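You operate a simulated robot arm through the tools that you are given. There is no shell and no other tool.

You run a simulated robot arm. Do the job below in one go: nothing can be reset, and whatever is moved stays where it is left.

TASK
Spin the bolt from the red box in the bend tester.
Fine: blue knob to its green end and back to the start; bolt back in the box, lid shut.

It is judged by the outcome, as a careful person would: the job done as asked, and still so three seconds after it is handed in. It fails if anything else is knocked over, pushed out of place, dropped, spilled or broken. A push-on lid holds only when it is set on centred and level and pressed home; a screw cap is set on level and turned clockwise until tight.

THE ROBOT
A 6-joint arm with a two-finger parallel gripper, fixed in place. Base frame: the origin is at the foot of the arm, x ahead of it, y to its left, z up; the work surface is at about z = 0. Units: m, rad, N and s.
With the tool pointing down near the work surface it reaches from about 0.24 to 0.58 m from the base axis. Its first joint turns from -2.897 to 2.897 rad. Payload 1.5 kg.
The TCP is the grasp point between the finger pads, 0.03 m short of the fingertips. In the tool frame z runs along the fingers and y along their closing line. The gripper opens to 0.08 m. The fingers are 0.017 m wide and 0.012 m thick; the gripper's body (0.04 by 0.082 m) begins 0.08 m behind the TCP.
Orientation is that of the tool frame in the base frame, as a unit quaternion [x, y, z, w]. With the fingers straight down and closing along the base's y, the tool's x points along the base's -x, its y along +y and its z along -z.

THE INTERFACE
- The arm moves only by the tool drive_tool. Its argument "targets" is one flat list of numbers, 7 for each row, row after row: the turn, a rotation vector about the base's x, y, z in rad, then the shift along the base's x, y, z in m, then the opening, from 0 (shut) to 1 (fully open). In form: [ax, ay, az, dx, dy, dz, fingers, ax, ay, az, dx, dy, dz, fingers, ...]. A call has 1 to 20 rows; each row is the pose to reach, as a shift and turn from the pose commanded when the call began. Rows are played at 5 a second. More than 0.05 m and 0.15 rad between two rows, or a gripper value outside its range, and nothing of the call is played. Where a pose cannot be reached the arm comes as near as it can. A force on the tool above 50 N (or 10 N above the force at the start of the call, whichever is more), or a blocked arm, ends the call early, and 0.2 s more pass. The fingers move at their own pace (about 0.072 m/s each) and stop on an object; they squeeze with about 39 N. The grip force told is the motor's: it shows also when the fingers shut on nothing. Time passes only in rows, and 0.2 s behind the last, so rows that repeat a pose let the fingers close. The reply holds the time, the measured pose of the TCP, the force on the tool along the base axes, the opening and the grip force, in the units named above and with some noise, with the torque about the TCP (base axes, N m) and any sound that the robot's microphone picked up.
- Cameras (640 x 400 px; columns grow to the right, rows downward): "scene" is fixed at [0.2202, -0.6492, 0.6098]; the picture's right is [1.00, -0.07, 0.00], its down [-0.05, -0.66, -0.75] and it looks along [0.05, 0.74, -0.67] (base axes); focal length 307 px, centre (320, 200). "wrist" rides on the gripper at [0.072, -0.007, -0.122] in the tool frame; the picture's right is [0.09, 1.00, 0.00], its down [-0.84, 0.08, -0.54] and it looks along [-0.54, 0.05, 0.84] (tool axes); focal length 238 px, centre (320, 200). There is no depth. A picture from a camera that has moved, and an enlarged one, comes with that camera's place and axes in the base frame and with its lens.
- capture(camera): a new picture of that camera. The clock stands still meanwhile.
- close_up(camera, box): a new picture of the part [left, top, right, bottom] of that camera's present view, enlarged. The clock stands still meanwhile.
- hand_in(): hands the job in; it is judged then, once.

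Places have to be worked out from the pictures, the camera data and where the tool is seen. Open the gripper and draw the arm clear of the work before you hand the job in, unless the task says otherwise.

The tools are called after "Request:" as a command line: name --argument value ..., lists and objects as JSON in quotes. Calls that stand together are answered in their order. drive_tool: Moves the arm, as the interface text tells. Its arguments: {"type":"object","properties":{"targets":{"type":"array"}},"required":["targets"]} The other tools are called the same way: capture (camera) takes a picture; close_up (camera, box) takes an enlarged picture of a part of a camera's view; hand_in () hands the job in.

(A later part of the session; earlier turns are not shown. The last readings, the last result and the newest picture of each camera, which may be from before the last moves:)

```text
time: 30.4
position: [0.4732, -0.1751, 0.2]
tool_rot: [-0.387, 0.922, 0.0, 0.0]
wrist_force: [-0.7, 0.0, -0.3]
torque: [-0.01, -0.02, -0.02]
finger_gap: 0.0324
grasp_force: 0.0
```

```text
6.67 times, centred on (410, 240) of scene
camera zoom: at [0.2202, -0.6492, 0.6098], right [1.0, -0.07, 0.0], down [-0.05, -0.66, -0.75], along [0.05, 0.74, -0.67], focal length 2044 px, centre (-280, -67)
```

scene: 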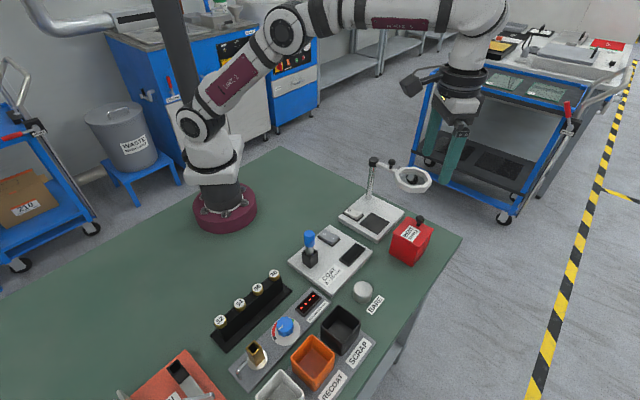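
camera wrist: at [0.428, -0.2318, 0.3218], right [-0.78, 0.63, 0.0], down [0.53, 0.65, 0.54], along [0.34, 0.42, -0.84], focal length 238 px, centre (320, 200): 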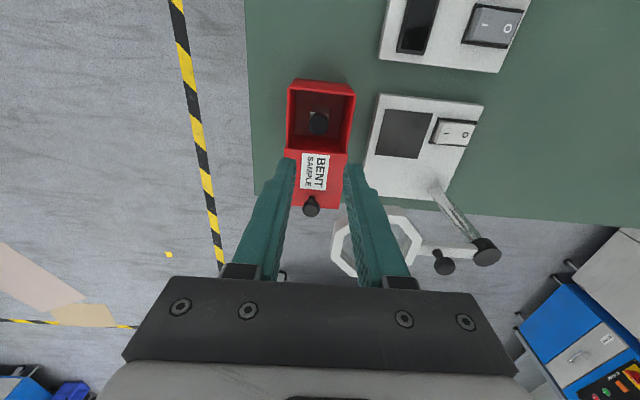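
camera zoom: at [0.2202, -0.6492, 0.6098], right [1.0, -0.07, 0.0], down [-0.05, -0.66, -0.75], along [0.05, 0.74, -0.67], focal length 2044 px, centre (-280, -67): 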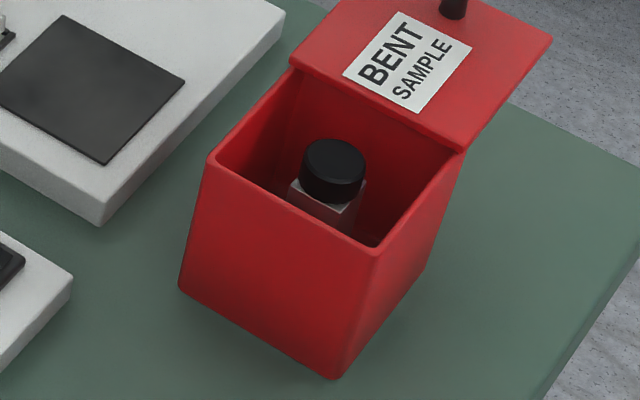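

The bolt is a black round head (~22 mm) on a square shank, standing in the box slightly off-centre. Space between bolt and wall is tight, so I descend partway and look closer for exact alignment.

Request:
drive_tool --targets '[0, 0, 0, 0.0007, -0.0012, -0.03, 0.35, 0, 0, 0, 0.0007, -0.0012, -0.065, 0.35, 0, 0, 0, 0.0007, -0.0012, -0.065, 0.35]'

Request:
capture --camera "wrist"

Request:
close_up --camera "wrist" --box '[260, 70, 380, 190]'

Request:
close_up --camera "scene" --box '[380, 200, 440, 270]'

```text
time: 31.2
position: [0.4744, -0.1752, 0.1348]
tool_rot: [-0.387, 0.922, 0.0, 0.0]
wrist_force: [0.1, -0.2, -0.3]
torque: [0.0, 0.03, 0.0]
finger_gap: 0.0283
grasp_force: 0.0
```

```text
taken
camera wrist: at [0.4285, -0.2327, 0.2567], right [-0.77, 0.63, 0.0], down [0.53, 0.65, 0.54], along [0.34, 0.42, -0.84], focal length 238 px, centre (320, 200)
```

wrist: 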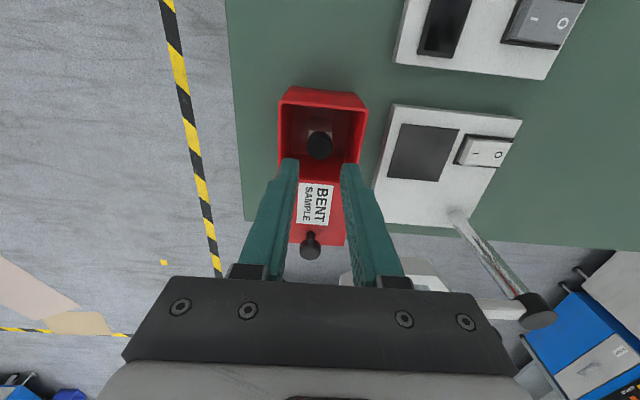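

```text
3.33 times, centred on (320, 130) of wrist
camera zoom: at [0.4285, -0.2327, 0.2567], right [-0.77, 0.63, 0.0], down [0.53, 0.65, 0.54], along [0.34, 0.42, -0.84], focal length 794 px, centre (320, 433)
```

zoom: 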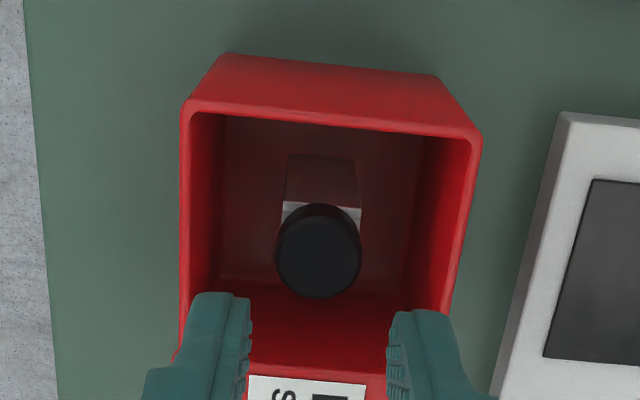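

```text
5.71 times, centred on (410, 235) of scene
camera zoom: at [0.2202, -0.6492, 0.6098], right [1.0, -0.07, 0.0], down [-0.05, -0.66, -0.75], along [0.05, 0.74, -0.67], focal length 1752 px, centre (-194, 0)
```

zoom: 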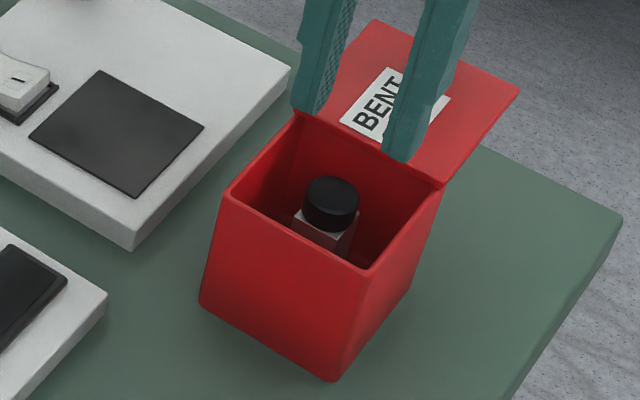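

The bolt head is now centred between the fingers (3 mm each side), with 3 mm wall clearance. I descend to grip just the head and close.

Request:
drive_tool --targets '[0, 0, 0, 0, 0, -0.02, 0.35, 0, 0, 0, 0, 0, -0.04, 0.35, 0, 0, 0, 0, 0, -0.0593, 0.35, 0, 0, 0, 0, 0, -0.0593, 0.35]'

Request:
close_up --camera "wrist" --box '[260, 90, 380, 210]'

Request:
close_up --camera "scene" --box '[380, 200, 440, 270]'

```text
time: 32.2
position: [0.4737, -0.1757, 0.0752]
tool_rot: [-0.386, 0.922, 0.0, 0.001]
wrist_force: [-0.4, -0.2, 0.3]
torque: [0.0, 0.02, 0.08]
finger_gap: 0.0279
grasp_force: 0.0
```

```text
3.33 times, centred on (320, 150) of wrist
camera zoom: at [0.4286, -0.2321, 0.1978], right [-0.77, 0.63, 0.0], down [0.53, 0.65, 0.54], along [0.34, 0.42, -0.84], focal length 794 px, centre (320, 367)
```

zoom: 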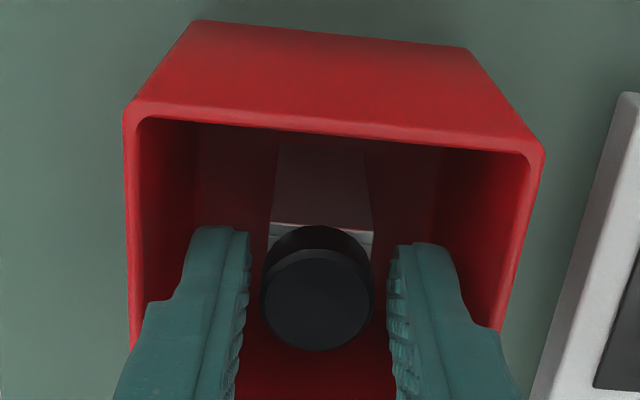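

```text
5.71 times, centred on (410, 235) of scene
camera zoom: at [0.2202, -0.6492, 0.6098], right [1.0, -0.07, 0.0], down [-0.05, -0.66, -0.75], along [0.05, 0.74, -0.67], focal length 1752 px, centre (-194, 0)
```

zoom: 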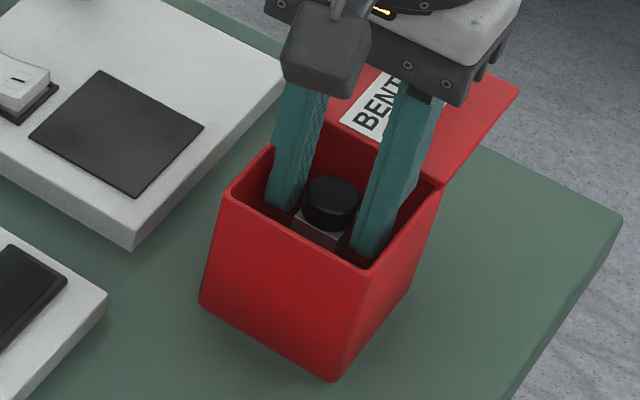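

Well aligned. Close on the head.

Request:
drive_tool --targets '[0, 0, 0, 0, 0, 0, 0.25, 0, 0, 0, 0, 0, 0, 0.1, 0, 0, 0, 0, 0, 0, 0.1, 0, 0, 0, 0, 0, 0.003, 0.1, 0, 0, 0, 0, 0, 0.006, 0.1]'

Request:
close_up --camera "wrist" --box '[260, 90, 380, 210]'

Request:
close_up --camera "scene" --box '[380, 200, 440, 270]'

```text
time: 33.4
position: [0.475, -0.1758, 0.0809]
tool_rot: [-0.386, 0.922, -0.001, 0.001]
wrist_force: [7.8, -7.9, -4.3]
torque: [-0.22, -0.19, -0.06]
finger_gap: 0.0206
grasp_force: 33.8
```

```text
3.33 times, centred on (320, 150) of wrist
camera zoom: at [0.4288, -0.2327, 0.2041], right [-0.78, 0.63, 0.0], down [0.53, 0.65, 0.54], along [0.34, 0.42, -0.84], focal length 794 px, centre (320, 367)
```

zoom: 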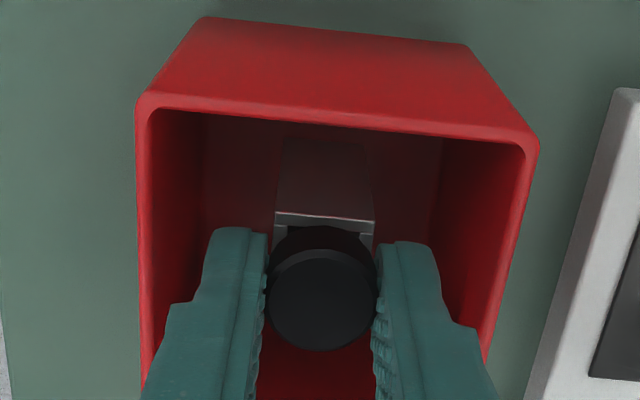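

```text
5.71 times, centred on (410, 235) of scene
camera zoom: at [0.2202, -0.6492, 0.6098], right [1.0, -0.07, 0.0], down [-0.05, -0.66, -0.75], along [0.05, 0.74, -0.67], focal length 1752 px, centre (-194, 0)
```

zoom: 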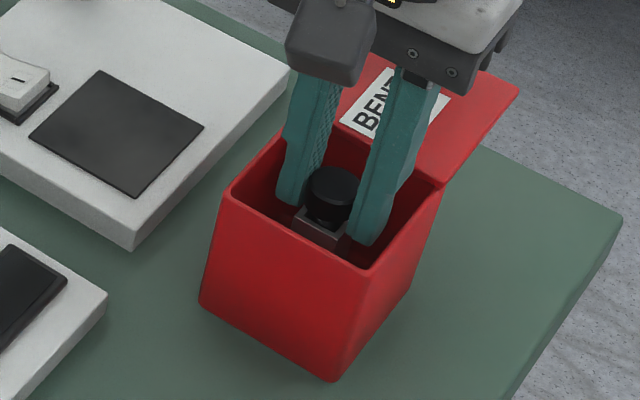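

The bolt lifts out of a square holder that stays in the box. I ease the side load and lift straight up slowly.

Request:
drive_tool --targets '[0, 0, 0, 0.0006, -0.0006, 0.003, 0.1, 0, 0, 0, 0.0006, -0.0006, 0.012, 0.1, 0, 0, 0, 0.0006, -0.0006, 0.022, 0.1, 0, 0, 0, 0.0006, -0.0006, 0.034, 0.1, 0, 0, 0, 0.0006, -0.0006, 0.048, 0.1, 0, 0, 0, 0.0006, -0.0006, 0.065, 0.1, 0, 0, 0, 0.0006, -0.0006, 0.085, 0.1, 0, 0, 0, 0.0006, -0.0006, 0.105, 0.1, 0, 0, 0, 0.0006, -0.0006, 0.12, 0.1]'

Request:
capture --camera "wrist"

Request:
close_up --camera "scene" --box '[360, 130, 460, 260]'

```text
time: 35.4
position: [0.476, -0.1756, 0.2017]
tool_rot: [-0.387, 0.922, -0.001, 0.001]
wrist_force: [0.7, -0.2, 0.1]
torque: [0.0, 0.01, 0.02]
finger_gap: 0.0207
grasp_force: 34.1
```

```text
taken
camera wrist: at [0.4297, -0.2336, 0.3239], right [-0.77, 0.63, 0.0], down [0.53, 0.65, 0.54], along [0.34, 0.42, -0.84], focal length 238 px, centre (320, 200)
```

wrist: 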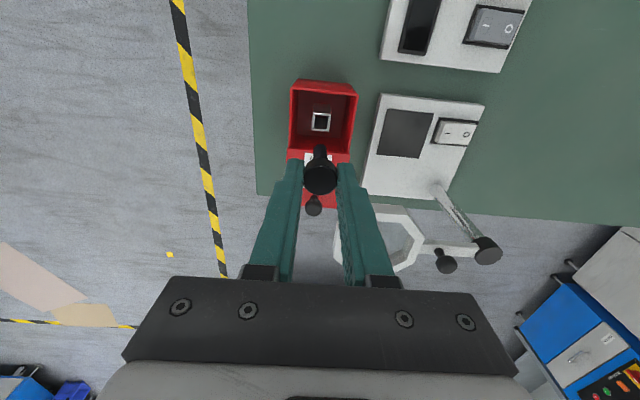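

```text
3.08 times, centred on (410, 195) of scene
camera zoom: at [0.2202, -0.6492, 0.6098], right [1.0, -0.07, 0.0], down [-0.05, -0.66, -0.75], along [0.05, 0.74, -0.67], focal length 943 px, centre (43, 215)
```

zoom: 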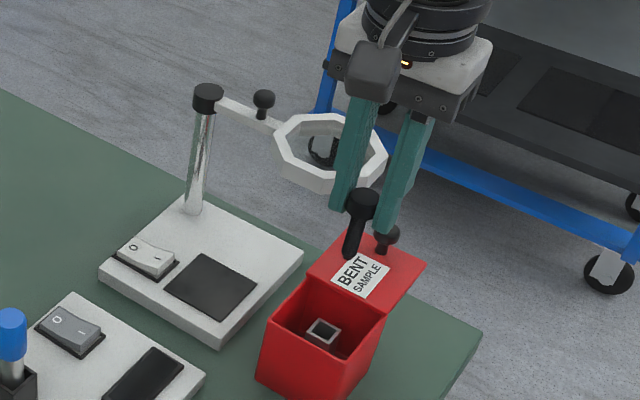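

Request:
close_up --camera "wrist" --box '[270, 80, 370, 220]'

Request:
close_up --camera "scene" --box '[395, 180, 445, 250]'

```text
2.86 times, centred on (320, 150) of wrist
camera zoom: at [0.4297, -0.2336, 0.3239], right [-0.77, 0.63, 0.0], down [0.53, 0.65, 0.54], along [0.34, 0.42, -0.84], focal length 681 px, centre (320, 343)
```

zoom: 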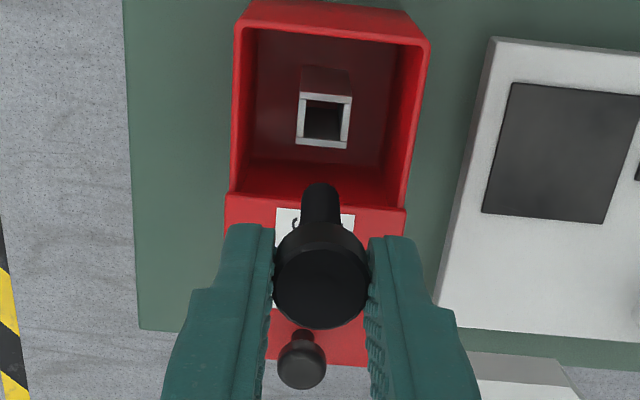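

```text
5.71 times, centred on (420, 215) of scene
camera zoom: at [0.2202, -0.6492, 0.6098], right [1.0, -0.07, 0.0], down [-0.05, -0.66, -0.75], along [0.05, 0.74, -0.67], focal length 1752 px, centre (-251, 114)
```

zoom: 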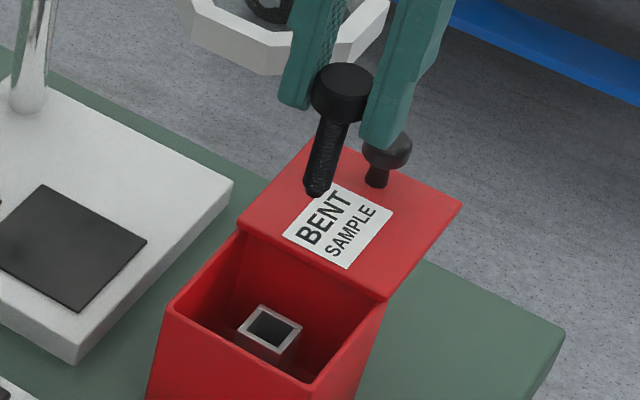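

The bolt is held vertically (round shank ≈42 mm below the head). Now I carry it at height over to the bend tester's socket near (0.12,-0.41).

Request:
drive_tool --targets '[0, 0, 0, -0.02, -0.01, 0.03, 0.1, 0, 0, 0, -0.055, -0.035, 0.03, 0.1, 0, 0, 0, -0.09, -0.06, 0.03, 0.1, 0, 0, 0, -0.125, -0.083, 0.03, 0.1, 0, 0, 0, -0.16, -0.106, 0.03, 0.1, 0, 0, 0, -0.195, -0.129, 0.03, 0.1, 0, 0, 0, -0.23, -0.152, 0.03, 0.1, 0, 0, 0, -0.265, -0.175, 0.03, 0.1, 0, 0, 0, -0.3, -0.198, 0.03, 0.1, 0, 0, 0, -0.33, -0.22, 0.03, 0.1, 0, 0, 0, -0.355, -0.233, 0.03, 0.1, 0, 0, 0, -0.355, -0.233, 0.03, 0.1]'

Request:
capture --camera "wrist"

Request:
capture --camera "scene"

```text
time: 38.0
position: [0.1203, -0.4087, 0.2315]
tool_rot: [-0.387, 0.922, -0.001, 0.0]
wrist_force: [0.6, 0.6, -0.9]
torque: [0.03, 0.01, 0.0]
finger_gap: 0.0205
grasp_force: 34.4
```

```text
taken
camera wrist: at [0.0745, -0.4666, 0.3546], right [-0.77, 0.63, 0.0], down [0.53, 0.65, 0.54], along [0.34, 0.42, -0.84], focal length 238 px, centre (320, 200)
```

wrist: 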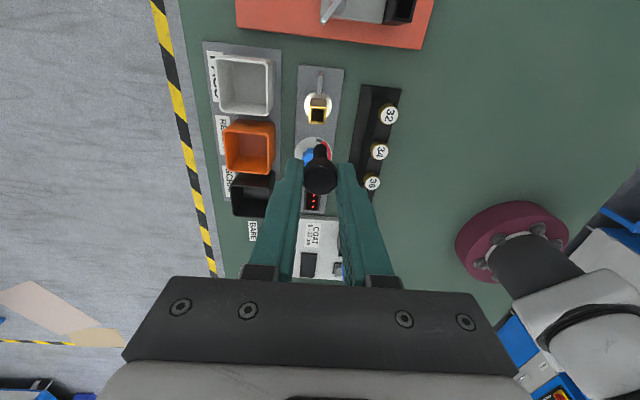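

```text
taken
```

scene: 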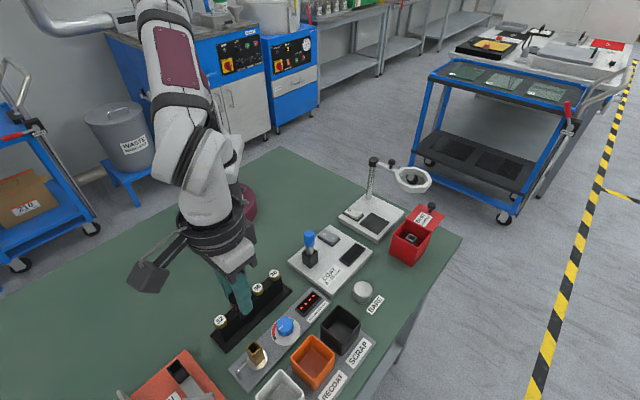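

Request:
close_up --camera "wrist" --box '[270, 60, 370, 200]'

Request:
close_up --camera "scene" --box '[220, 280, 340, 400]'

```text
2.86 times, centred on (320, 130) of wrist
camera zoom: at [0.0745, -0.4666, 0.3546], right [-0.77, 0.63, 0.0], down [0.53, 0.65, 0.54], along [0.34, 0.42, -0.84], focal length 681 px, centre (320, 400)
```

zoom: 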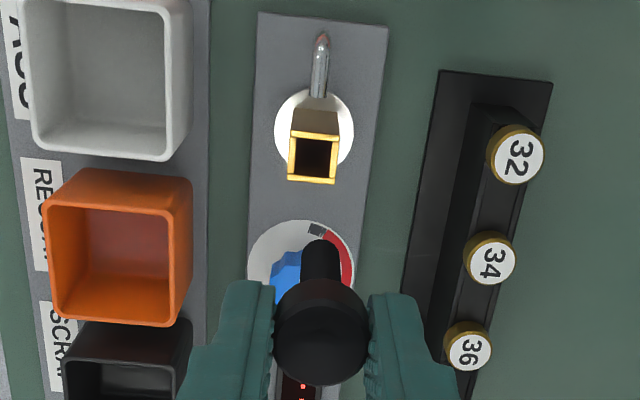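

```text
3.33 times, centred on (280, 340) of scene
camera zoom: at [0.2202, -0.6492, 0.6098], right [1.0, -0.07, 0.0], down [-0.05, -0.66, -0.75], along [0.05, 0.74, -0.67], focal length 1022 px, centre (453, -267)
```

zoom: 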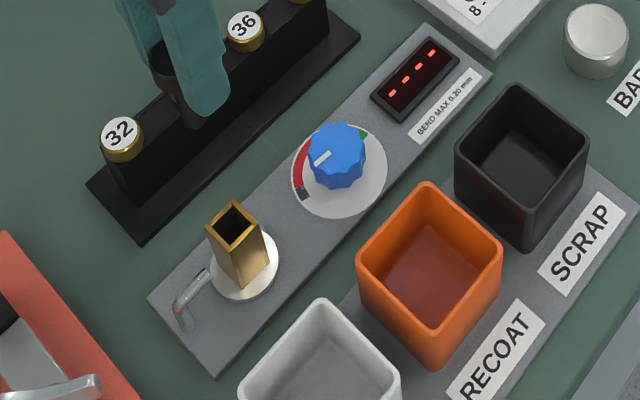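

Triangulation gives the socket's square opening at about (0.120,-0.415, z≈0.062). I move over it, lower so the shank tip is ~2 cm above, and check.

Request:
drive_tool --targets '[0, 0, 0, 0.0006, -0.0053, -0.02, 0.1, 0, 0, 0, 0.0006, -0.0053, -0.05, 0.1, 0, 0, 0, 0.0006, -0.0053, -0.077, 0.1, 0, 0, 0, 0.0006, -0.0053, -0.077, 0.1]'

Request:
close_up --camera "wrist" --box '[270, 80, 370, 200]'

Request:
close_up --camera "scene" --box '[220, 280, 300, 380]'

```text
time: 39.0
position: [0.1207, -0.4145, 0.1551]
tool_rot: [-0.387, 0.922, 0.0, -0.001]
wrist_force: [-0.4, -0.6, -0.1]
torque: [0.03, 0.01, 0.01]
finger_gap: 0.0206
grasp_force: 33.9
```

```text
3.33 times, centred on (320, 140) of wrist
camera zoom: at [0.075, -0.4715, 0.2772], right [-0.77, 0.63, 0.0], down [0.53, 0.65, 0.54], along [0.34, 0.42, -0.84], focal length 794 px, centre (320, 400)
```

zoom: 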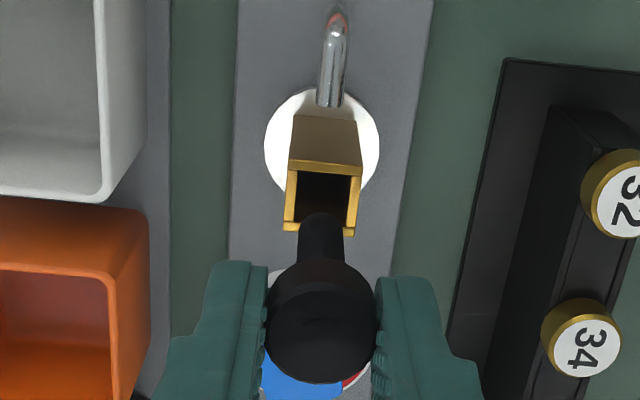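

```text
4.00 times, centred on (260, 330) of scene
camera zoom: at [0.2202, -0.6492, 0.6098], right [1.0, -0.07, 0.0], down [-0.05, -0.66, -0.75], along [0.05, 0.74, -0.67], focal length 1226 px, centre (560, -320)
```

zoom: 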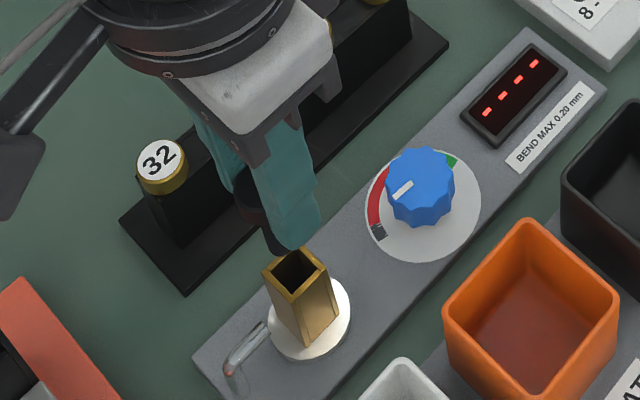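

Request:
close_up --camera "scene" --box '[272, 325, 312, 360]'

Request:
close_up --camera "scene" --box '[270, 320, 310, 350]'

Request:
close_up --camera "wrist" --box '[295, 110, 345, 200]'

Request:
close_up --camera "scene" --box '[265, 310, 315, 370]'

```text
11.43 times, centred on (292, 342) of scene
camera zoom: at [0.2202, -0.6492, 0.6098], right [1.0, -0.07, 0.0], down [-0.05, -0.66, -0.75], along [0.05, 0.74, -0.67], focal length 3504 px, centre (640, -1429)
```

zoom: 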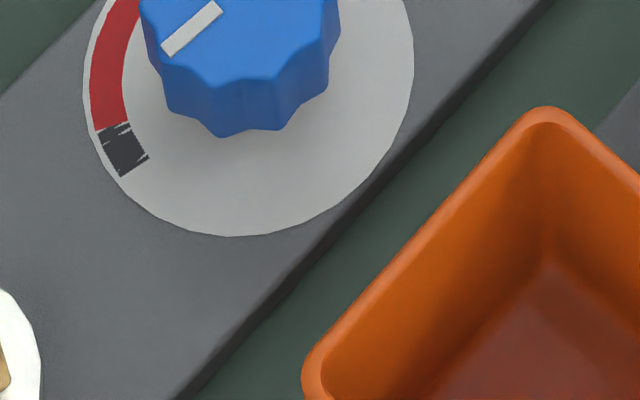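

```text
13.33 times, centred on (290, 335) of scene
camera zoom: at [0.2202, -0.6492, 0.6098], right [1.0, -0.07, 0.0], down [-0.05, -0.66, -0.75], along [0.05, 0.74, -0.67], focal length 4088 px, centre (720, -1600)
```

zoom: 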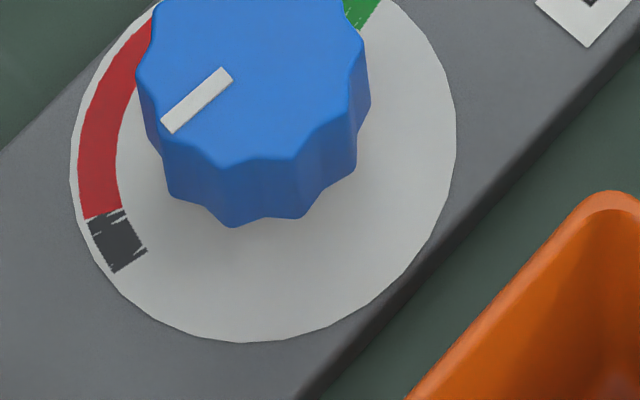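

```text
4.44 times, centred on (320, 155) of wrist
camera zoom: at [0.075, -0.4715, 0.2772], right [-0.77, 0.63, 0.0], down [0.53, 0.65, 0.54], along [0.34, 0.42, -0.84], focal length 1059 px, centre (320, 400)
```

zoom: 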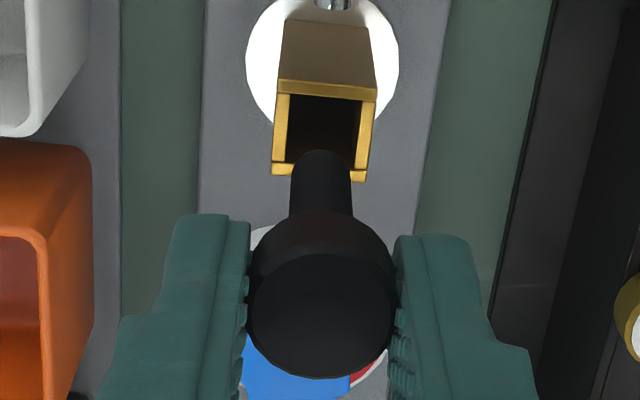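

```text
6.67 times, centred on (290, 340) of scene
camera zoom: at [0.2202, -0.6492, 0.6098], right [1.0, -0.07, 0.0], down [-0.05, -0.66, -0.75], along [0.05, 0.74, -0.67], focal length 2044 px, centre (520, -733)
```

zoom: 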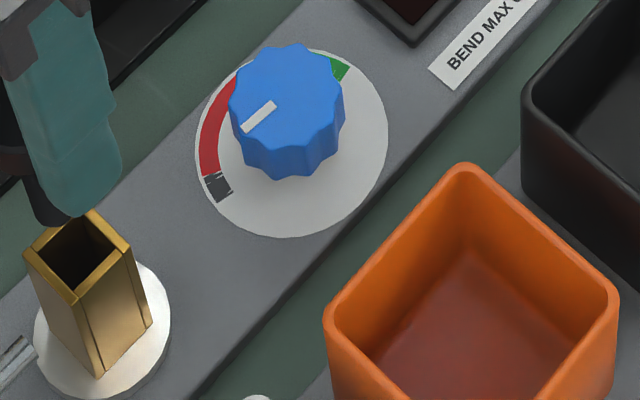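

Request:
close_up --camera "scene" --box '[230, 320, 280, 370]'

```text
8.00 times, centred on (255, 345) of scene
camera zoom: at [0.2202, -0.6492, 0.6098], right [1.0, -0.07, 0.0], down [-0.05, -0.66, -0.75], along [0.05, 0.74, -0.67], focal length 2453 px, centre (840, -960)
```

zoom: 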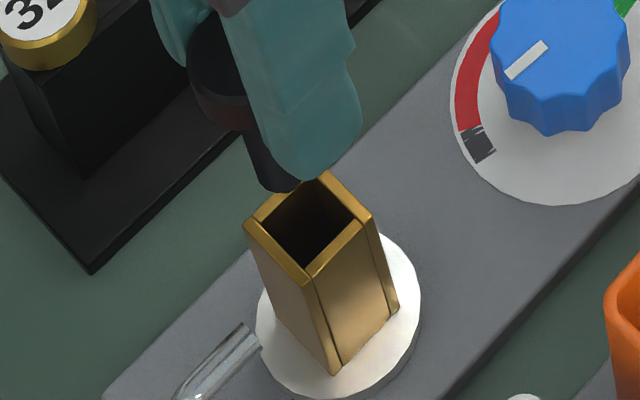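

The two views disagree unless the shank tip is higher than I assumed (about 60 mm below the TCP). I lower another 15 mm (still clear) with a half correction, and recheck.

Request:
drive_tool --targets '[0, 0, 0, 0.0007, 0.0008, -0.008, 0.1, 0, 0, 0, 0.0007, 0.0008, -0.015, 0.1, 0, 0, 0, 0.0007, 0.0008, -0.015, 0.1]'

Request:
close_up --camera "scene" --box '[230, 320, 280, 370]'

Request:
close_up --camera "wrist" --box '[295, 110, 345, 200]'

```text
time: 39.8
position: [0.1221, -0.414, 0.1397]
tool_rot: [-0.386, 0.923, 0.0, 0.0]
wrist_force: [-0.9, -1.0, 0.9]
torque: [0.03, -0.01, -0.02]
finger_gap: 0.0207
grasp_force: 34.5
```

```text
8.00 times, centred on (255, 345) of scene
camera zoom: at [0.2202, -0.6492, 0.6098], right [1.0, -0.07, 0.0], down [-0.05, -0.66, -0.75], along [0.05, 0.74, -0.67], focal length 2453 px, centre (840, -960)
```

zoom: 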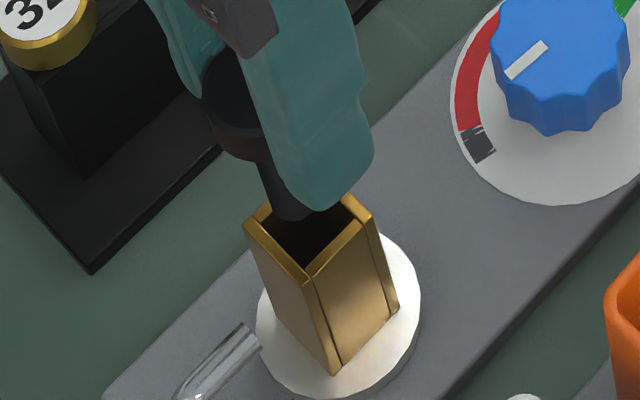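

```text
4.44 times, centred on (320, 155) of wrist
camera zoom: at [0.0754, -0.471, 0.2621], right [-0.77, 0.63, 0.0], down [0.53, 0.65, 0.54], along [0.34, 0.42, -0.84], focal length 1059 px, centre (320, 400)
```

zoom: 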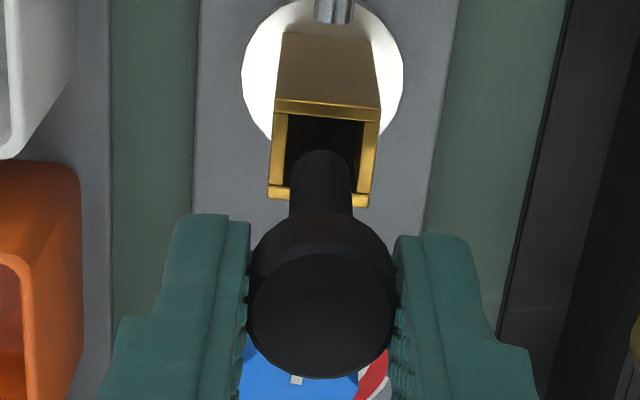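

Consistent now: the shank tip is ~60 mm below TCP, and the needed correction is about (0.3,1.4) mm. I apply it and lower until the tip just enters the socket.

Request:
drive_tool --targets '[0, 0, 0, 0.0003, 0.0014, 0, 0.1, 0, 0, 0, 0.0003, 0.0014, -0.008, 0.1, 0, 0, 0, 0.0003, 0.0014, -0.015, 0.1, 0, 0, 0, 0.0003, 0.0014, -0.02, 0.1, 0, 0, 0, 0.0003, 0.0014, -0.023, 0.1]'

Request:
close_up --camera "scene" --box '[230, 320, 280, 370]'

Request:
close_up --camera "wrist" --box '[295, 110, 345, 200]'

```text
time: 41.0
position: [0.1219, -0.4126, 0.116]
tool_rot: [-0.388, 0.922, 0.0, -0.001]
wrist_force: [0.6, 0.1, -0.1]
torque: [-0.01, -0.01, 0.01]
finger_gap: 0.0207
grasp_force: 33.6
```

```text
8.00 times, centred on (255, 345) of scene
camera zoom: at [0.2202, -0.6492, 0.6098], right [1.0, -0.07, 0.0], down [-0.05, -0.66, -0.75], along [0.05, 0.74, -0.67], focal length 2453 px, centre (840, -960)
```

zoom: 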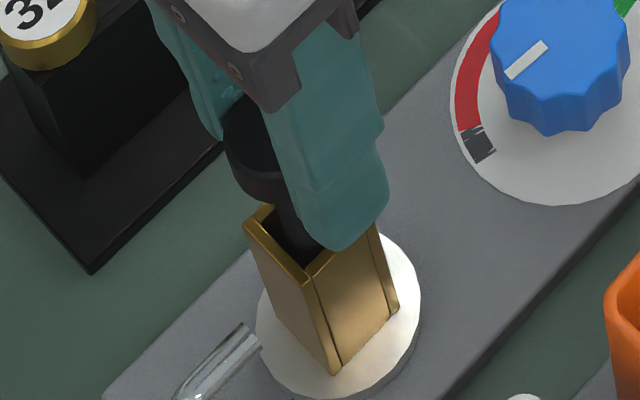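

```text
4.44 times, centred on (320, 155) of wrist
camera zoom: at [0.0756, -0.4695, 0.2391], right [-0.77, 0.63, 0.0], down [0.53, 0.65, 0.54], along [0.34, 0.42, -0.84], focal length 1059 px, centre (320, 400)
```

zoom: 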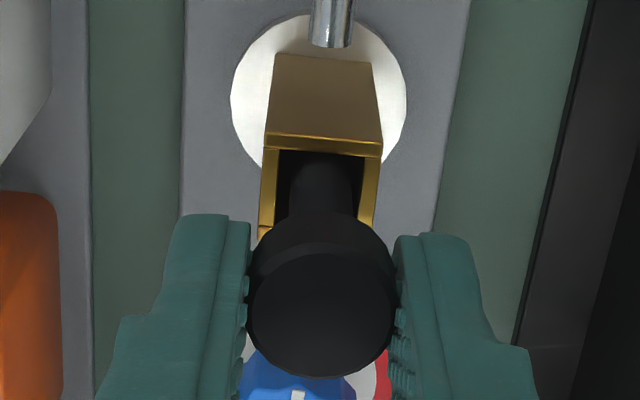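

The tip is inside the socket with no contact force. I lower slowly further, watching the force.

Request:
drive_tool --targets '[0, 0, 0, 0, 0, -0.004, 0.1, 0, 0, 0, 0, 0, -0.008, 0.1, 0, 0, 0, 0, 0, -0.012, 0.1, 0, 0, 0, 0, 0, -0.016, 0.1, 0, 0, 0, 0, 0, -0.019, 0.1]'

Request:
close_up --camera "scene" --box '[230, 320, 280, 370]'

Request:
close_up --camera "wrist" --box '[295, 110, 345, 200]'

```text
time: 42.2
position: [0.1207, -0.4142, 0.0974]
tool_rot: [-0.387, 0.922, 0.0, 0.0]
wrist_force: [0.7, 0.2, -1.2]
torque: [-0.03, 0.01, 0.02]
finger_gap: 0.0204
grasp_force: 34.0
```

```text
8.00 times, centred on (255, 345) of scene
camera zoom: at [0.2202, -0.6492, 0.6098], right [1.0, -0.07, 0.0], down [-0.05, -0.66, -0.75], along [0.05, 0.74, -0.67], focal length 2453 px, centre (840, -960)
```

zoom: 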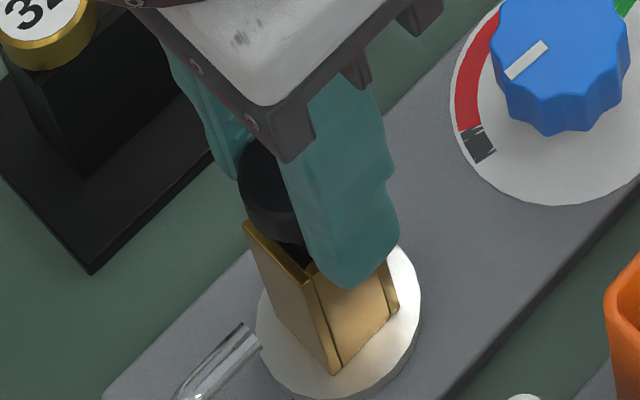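

```text
4.44 times, centred on (320, 155) of wrist
camera zoom: at [0.0754, -0.4695, 0.2198], right [-0.77, 0.63, 0.0], down [0.53, 0.65, 0.54], along [0.34, 0.42, -0.84], focal length 1059 px, centre (320, 400)
```

zoom: 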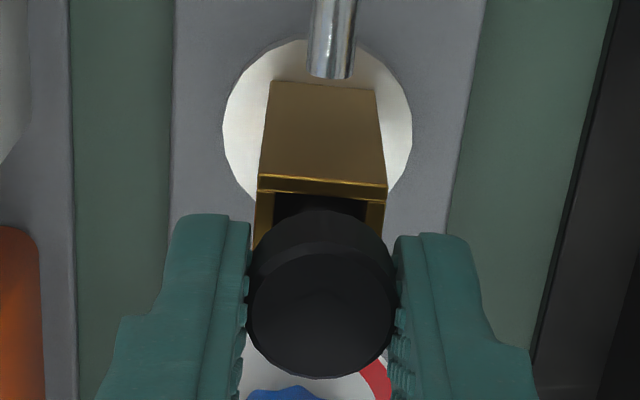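

Still free; about 1 mm clearance between fingertips and the tube. I lower 4 mm more and then open gently so the bolt settles in the socket.

Request:
drive_tool --targets '[0, 0, 0, 0, 0, -0.002, 0.1, 0, 0, 0, 0, 0, -0.004, 0.1, 0, 0, 0, 0, 0, -0.004, 0.1]'

Request:
drive_tool --targets '[0, 0, 0, 0, 0, 0, 0.3, 0, 0, 0, 0, 0, 0, 0.38, 0, 0, 0, 0, 0, 0, 0.38]'

Request:
close_up --camera "scene" --box '[230, 320, 280, 370]'

Request:
close_up --camera "wrist" --box '[270, 80, 370, 220]'

```text
time: 43.0
position: [0.1217, -0.4114, 0.093]
tool_rot: [-0.387, 0.922, 0.0, 0.0]
wrist_force: [1.1, 0.5, -0.1]
torque: [-0.01, 0.03, 0.02]
finger_gap: 0.0205
grasp_force: 34.8
```

```text
time: 43.8
position: [0.1225, -0.4125, 0.0943]
tool_rot: [-0.386, 0.922, -0.001, 0.0]
wrist_force: [0.0, 0.0, -0.2]
torque: [-0.01, 0.02, -0.03]
finger_gap: 0.0304
grasp_force: 0.1
```

```text
8.00 times, centred on (255, 345) of scene
camera zoom: at [0.2202, -0.6492, 0.6098], right [1.0, -0.07, 0.0], down [-0.05, -0.66, -0.75], along [0.05, 0.74, -0.67], focal length 2453 px, centre (840, -960)
```

zoom: 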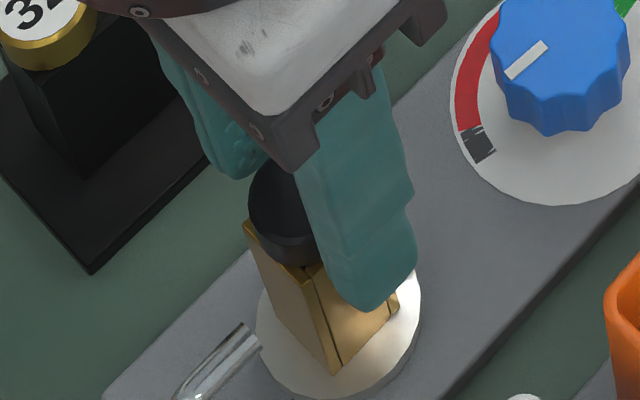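

```text
2.86 times, centred on (320, 150) of wrist
camera zoom: at [0.0756, -0.4695, 0.2161], right [-0.77, 0.63, 0.0], down [0.53, 0.65, 0.54], along [0.34, 0.42, -0.84], focal length 681 px, centre (320, 343)
```

zoom: 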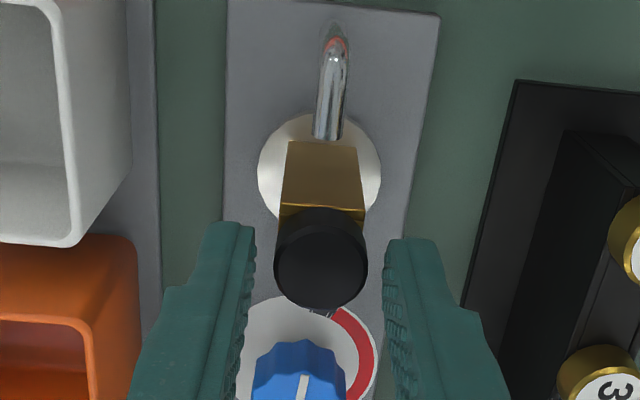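

The bolt settled with its head on the tube. I raise straight up and look at the tester.

Request:
drive_tool --targets '[0, 0, 0, 0, 0, 0.02, 0.38, 0, 0, 0, 0, 0, 0.05, 0.38, 0, 0, 0, 0, 0, 0.09, 0.38, 0, 0, 0, 0, 0, 0.12, 0.38, 0, 0, 0, 0, 0, 0.12, 0.38]'

Request:
close_up --camera "wrist" --box '[260, 60, 400, 240]'

Request:
close_up --camera "scene" --box '[220, 280, 340, 400]'

```text
time: 45.0
position: [0.1223, -0.4114, 0.2141]
tool_rot: [-0.386, 0.922, 0.0, 0.0]
wrist_force: [0.1, 0.0, -0.3]
torque: [0.01, 0.0, -0.01]
finger_gap: 0.0304
grasp_force: 0.1
```

```text
2.22 times, centred on (330, 150) of wrist
camera zoom: at [0.0755, -0.4692, 0.3366], right [-0.77, 0.63, 0.0], down [0.53, 0.65, 0.54], along [0.34, 0.42, -0.84], focal length 530 px, centre (298, 311)
```

zoom: 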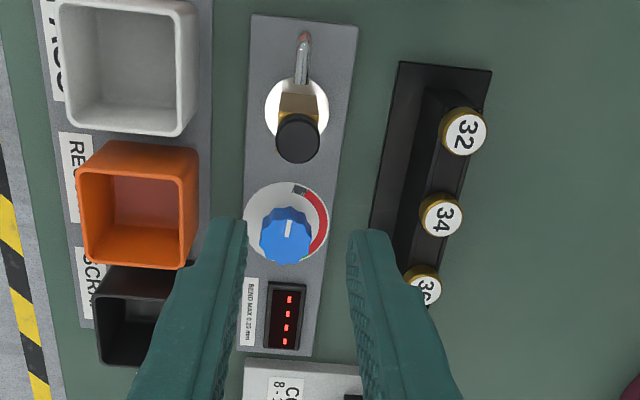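

```text
3.33 times, centred on (280, 340) of scene
camera zoom: at [0.2202, -0.6492, 0.6098], right [1.0, -0.07, 0.0], down [-0.05, -0.66, -0.75], along [0.05, 0.74, -0.67], focal length 1022 px, centre (453, -267)
```

zoom: 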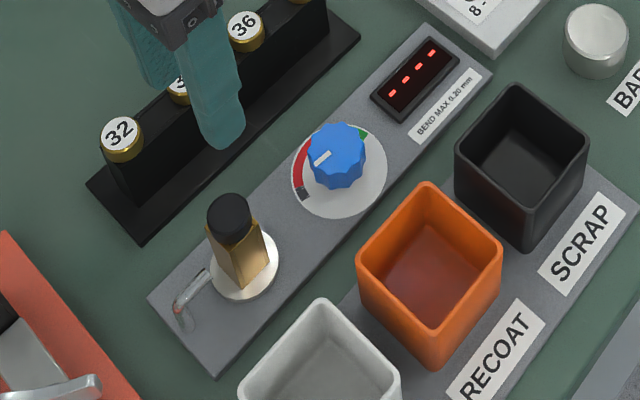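

The bolt is seated. Now the knob: I estimate it near (0.170,-0.363). I move above it, turning the wrist so it has room for a long clockwise turn, and look.

Request:
drive_tool --targets '[0, 0, -0.13, 0.008, 0.008, 0, 0.6, 0, 0, -0.26, 0.016, 0.016, 0, 0.6, 0, 0, -0.39, 0.024, 0.025, 0, 0.6, 0, 0, -0.52, 0.032, 0.033, -0.01, 0.6, 0, 0, -0.65, 0.04, 0.042, -0.03, 0.6, 0, 0, -0.794, 0.049, 0.05, -0.054, 0.6, 0, 0, -0.794, 0.049, 0.05, -0.054, 0.6]'

Request:
capture --camera "wrist"

Request:
close_up --camera "wrist" --box '[250, 80, 390, 200]'

Request:
close_up --camera "scene" --box '[250, 280, 330, 360]'

```text
time: 46.6
position: [0.1704, -0.3612, 0.1598]
tool_rot: [0.001, 1.0, 0.001, 0.0]
wrist_force: [-0.1, 0.3, -0.2]
torque: [-0.03, -0.02, -0.01]
finger_gap: 0.0477
grasp_force: 0.1
```

```text
taken
camera wrist: at [0.0989, -0.3692, 0.2825], right [-0.09, 1.0, 0.0], down [0.84, 0.08, 0.54], along [0.54, 0.05, -0.84], focal length 238 px, centre (320, 200)
```

wrist: 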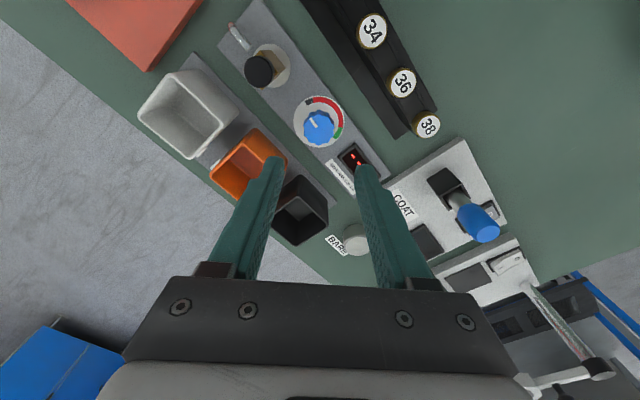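

```text
3.33 times, centred on (320, 140) of wrist
camera zoom: at [0.0989, -0.3692, 0.2825], right [-0.09, 1.0, 0.0], down [0.84, 0.08, 0.54], along [0.54, 0.05, -0.84], focal length 794 px, centre (320, 400)
```

zoom: 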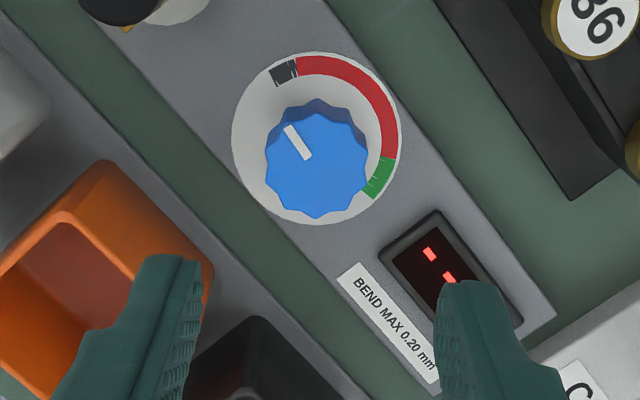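

```text
5.00 times, centred on (290, 320) of scene
camera zoom: at [0.2202, -0.6492, 0.6098], right [1.0, -0.07, 0.0], down [-0.05, -0.66, -0.75], along [0.05, 0.74, -0.67], focal length 1533 px, centre (470, -400)
```

zoom: 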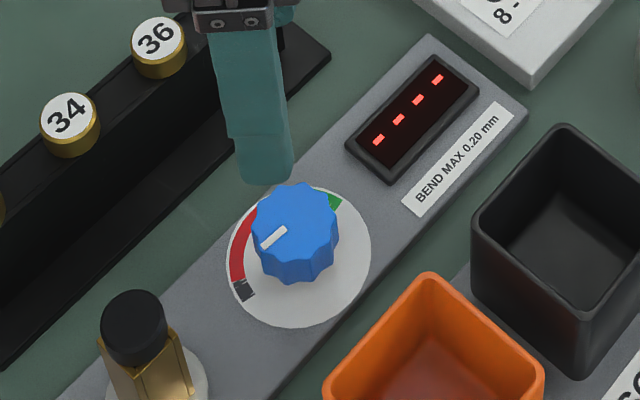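

The knob (≈32 mm) is centred near (0.1697,-0.364), pointer at the black start, green end about 165–170° clockwise. I descend around it with fingers straddling.

Request:
drive_tool --targets '[0, 0, 0, -0.0002, -0.0011, -0.03, 0.57, 0, 0, 0, -0.0002, -0.0011, -0.06, 0.57, 0, 0, 0, -0.0002, -0.0011, -0.085, 0.57, 0, 0, 0, -0.0002, -0.0011, -0.085, 0.57]'

Request:
close_up --camera "wrist" --box '[250, 80, 390, 200]'

Request:
close_up --camera "scene" --box '[250, 280, 330, 360]'

```text
time: 47.6
position: [0.1693, -0.3633, 0.0737]
tool_rot: [0.0, 1.0, 0.0, 0.0]
wrist_force: [-0.3, 0.9, 0.1]
torque: [0.0, -0.01, 0.0]
finger_gap: 0.0458
grasp_force: 0.1
```

```text
3.33 times, centred on (320, 140) of wrist
camera zoom: at [0.0982, -0.3706, 0.1961], right [-0.09, 1.0, 0.0], down [0.84, 0.08, 0.54], along [0.54, 0.05, -0.84], focal length 794 px, centre (320, 400)
```

zoom: 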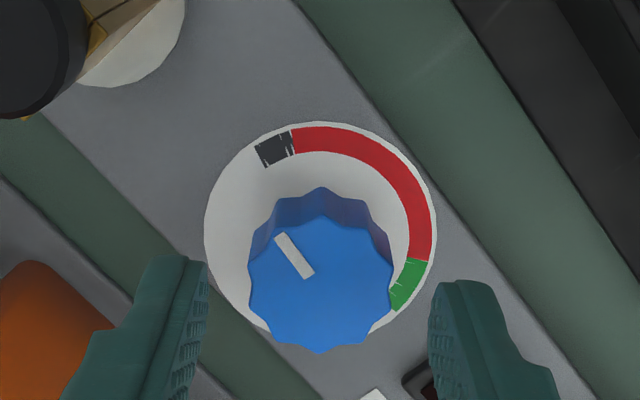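

```text
5.00 times, centred on (290, 320) of scene
camera zoom: at [0.2202, -0.6492, 0.6098], right [1.0, -0.07, 0.0], down [-0.05, -0.66, -0.75], along [0.05, 0.74, -0.67], focal length 1533 px, centre (470, -400)
```

zoom: 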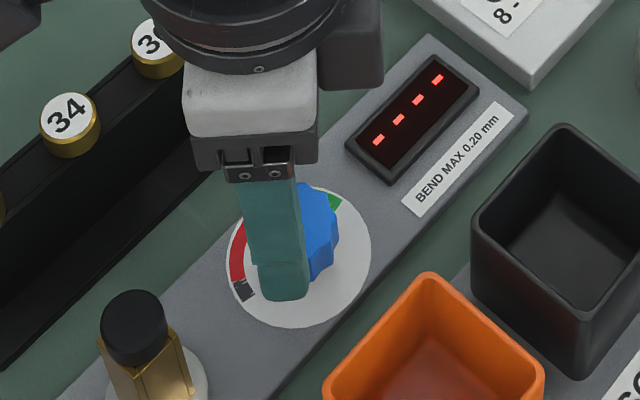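

Centred laterally; I shift 0.8 mm in -x, go down to the grip height and close on the knob.

Request:
drive_tool --targets '[0, 0, 0, -0.0008, -0.0002, -0.013, 0.57, 0, 0, 0, -0.0008, -0.0002, -0.027, 0.57, 0, 0, 0, -0.0008, -0.0002, -0.027, 0.4, 0, 0, 0, -0.0008, -0.0002, -0.027, 0.25, 0, 0, 0, -0.0008, -0.0002, -0.027, 0.25, 0, 0, 0, -0.0008, -0.0002, -0.027, 0.25]'

Request:
close_up --camera "wrist" --box '[250, 100, 390, 220]'

Request:
close_up --camera "scene" --box '[250, 280, 330, 360]'

```text
time: 49.0
position: [0.1686, -0.3627, 0.0473]
tool_rot: [0.0, 1.0, 0.001, 0.0]
wrist_force: [3.2, 14.7, -0.1]
torque: [-0.01, -0.37, 0.08]
finger_gap: 0.0324
grasp_force: 40.4
```

```text
3.33 times, centred on (320, 160) of wrist
camera zoom: at [0.0976, -0.3706, 0.1692], right [-0.09, 1.0, 0.0], down [0.84, 0.08, 0.54], along [0.54, 0.05, -0.84], focal length 794 px, centre (320, 333)
```

zoom: 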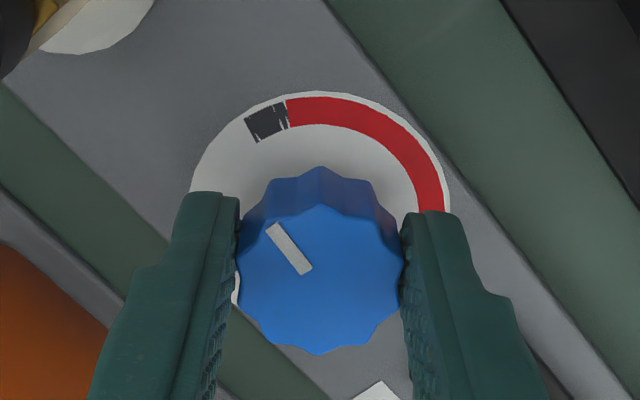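

```text
5.00 times, centred on (290, 320) of scene
camera zoom: at [0.2202, -0.6492, 0.6098], right [1.0, -0.07, 0.0], down [-0.05, -0.66, -0.75], along [0.05, 0.74, -0.67], focal length 1533 px, centre (470, -400)
```

zoom: 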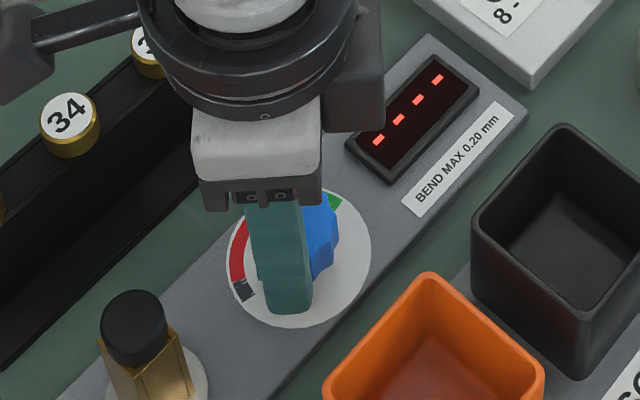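

Knob gripped. I relieve the side load and begin turning clockwise (negative about z), checking force after a short turn.

Request:
drive_tool --targets '[0, 0, 0, 0, 0.0009, 0, 0.25, 0, 0, -0.1, 0, 0.0009, 0, 0.25, 0, 0, -0.2, 0, 0.0009, 0, 0.25, 0, 0, -0.3, 0, 0.0009, 0, 0.25]'

Request:
close_up --camera "wrist" --box '[250, 100, 390, 220]'

Request:
close_up --camera "scene" --box '[220, 280, 340, 400]'

```text
time: 50.0
position: [0.17, -0.3624, 0.0481]
tool_rot: [0.15, 0.989, 0.002, 0.0]
wrist_force: [12.8, 9.6, -25.8]
torque: [-0.06, -0.11, 0.07]
finger_gap: 0.0321
grasp_force: 40.7
```

```text
3.33 times, centred on (320, 160) of wrist
camera zoom: at [0.0989, -0.3483, 0.1696], right [0.21, 0.98, 0.0], down [0.82, -0.18, 0.54], along [0.53, -0.11, -0.84], focal length 794 px, centre (320, 333)
```

zoom: 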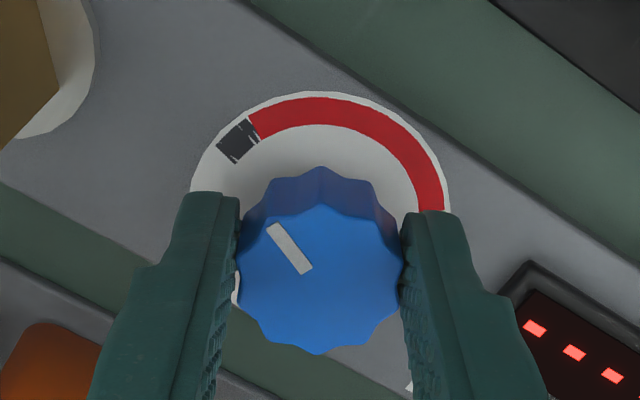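

```text
3.33 times, centred on (280, 340) of scene
camera zoom: at [0.2202, -0.6492, 0.6098], right [1.0, -0.07, 0.0], down [-0.05, -0.66, -0.75], along [0.05, 0.74, -0.67], focal length 1022 px, centre (453, -267)
```

zoom: 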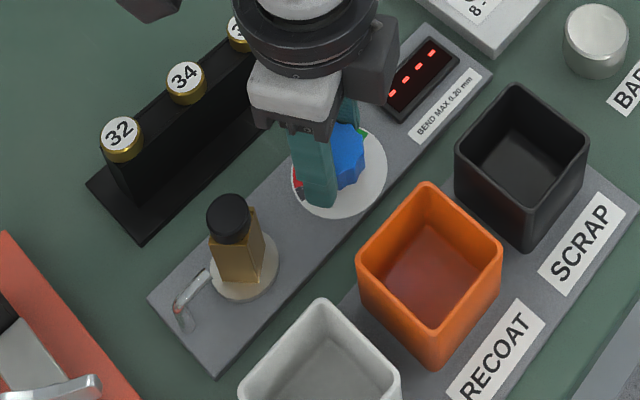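

The knob turns with the grip and the socket disc spins too. I correct for the loads and continue turning.

Request:
drive_tool --targets '[0, 0, -0.05, 0.001, 0.0008, -0.001, 0.25, 0, 0, -0.17, 0.001, 0.0008, -0.001, 0.25, 0, 0, -0.29, 0.001, 0.0008, -0.001, 0.25, 0, 0, -0.41, 0.001, 0.0008, -0.001, 0.25, 0, 0, -0.5, 0.001, 0.0008, -0.001, 0.25]'

Request:
close_up --camera "wrist" --box '[250, 100, 390, 220]'

```text
time: 51.2
position: [0.1718, -0.3614, 0.0476]
tool_rot: [0.39, 0.921, 0.0, 0.0]
wrist_force: [3.6, 20.9, 10.9]
torque: [0.11, -0.44, 0.05]
finger_gap: 0.0316
grasp_force: 40.6
```

```text
3.33 times, centred on (320, 160) of wrist
camera zoom: at [0.1158, -0.3156, 0.1695], right [0.65, 0.76, 0.0], down [0.64, -0.55, 0.54], along [0.41, -0.35, -0.84], focal length 794 px, centre (320, 333)
```

zoom: 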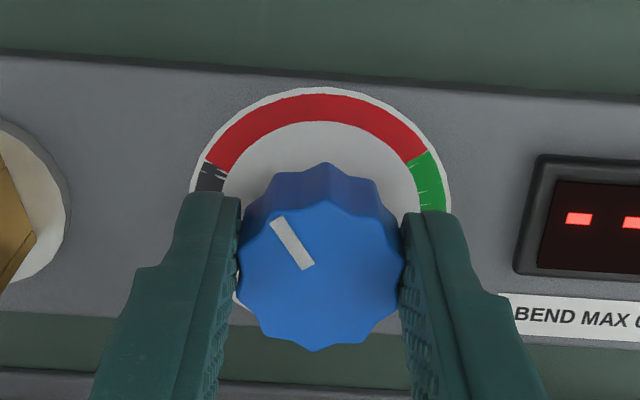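

Turning well (46° so far). Correct laterally and continue.

Request:
drive_tool --targets '[0, 0, -0.05, 0.0003, 0.0014, 0.0003, 0.25, 0, 0, -0.17, 0.0003, 0.0014, 0.0003, 0.25, 0, 0, -0.29, 0.0003, 0.0014, 0.0003, 0.25, 0, 0, -0.41, 0.0003, 0.0014, 0.0003, 0.25, 0, 0, -0.53, 0.0003, 0.0014, 0.0003, 0.25]'

Request:
close_up --camera "wrist" --box '[250, 100, 390, 220]'

```text
time: 52.4
position: [0.1722, -0.3608, 0.0473]
tool_rot: [0.617, 0.787, -0.001, 0.0]
wrist_force: [13.9, -0.9, -2.0]
torque: [-1.1, -0.5, 0.04]
finger_gap: 0.0317
grasp_force: 40.0
```

```text
3.33 times, centred on (320, 160) of wrist
camera zoom: at [0.1477, -0.2936, 0.1693], right [0.95, 0.33, 0.0], down [0.27, -0.79, 0.54], along [0.18, -0.51, -0.84], focal length 794 px, centre (320, 333)
```

zoom: 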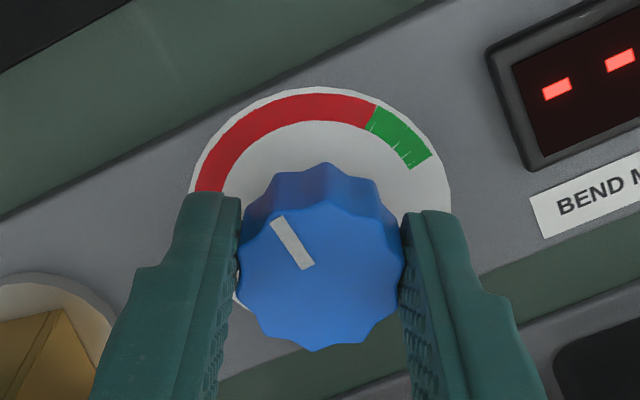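

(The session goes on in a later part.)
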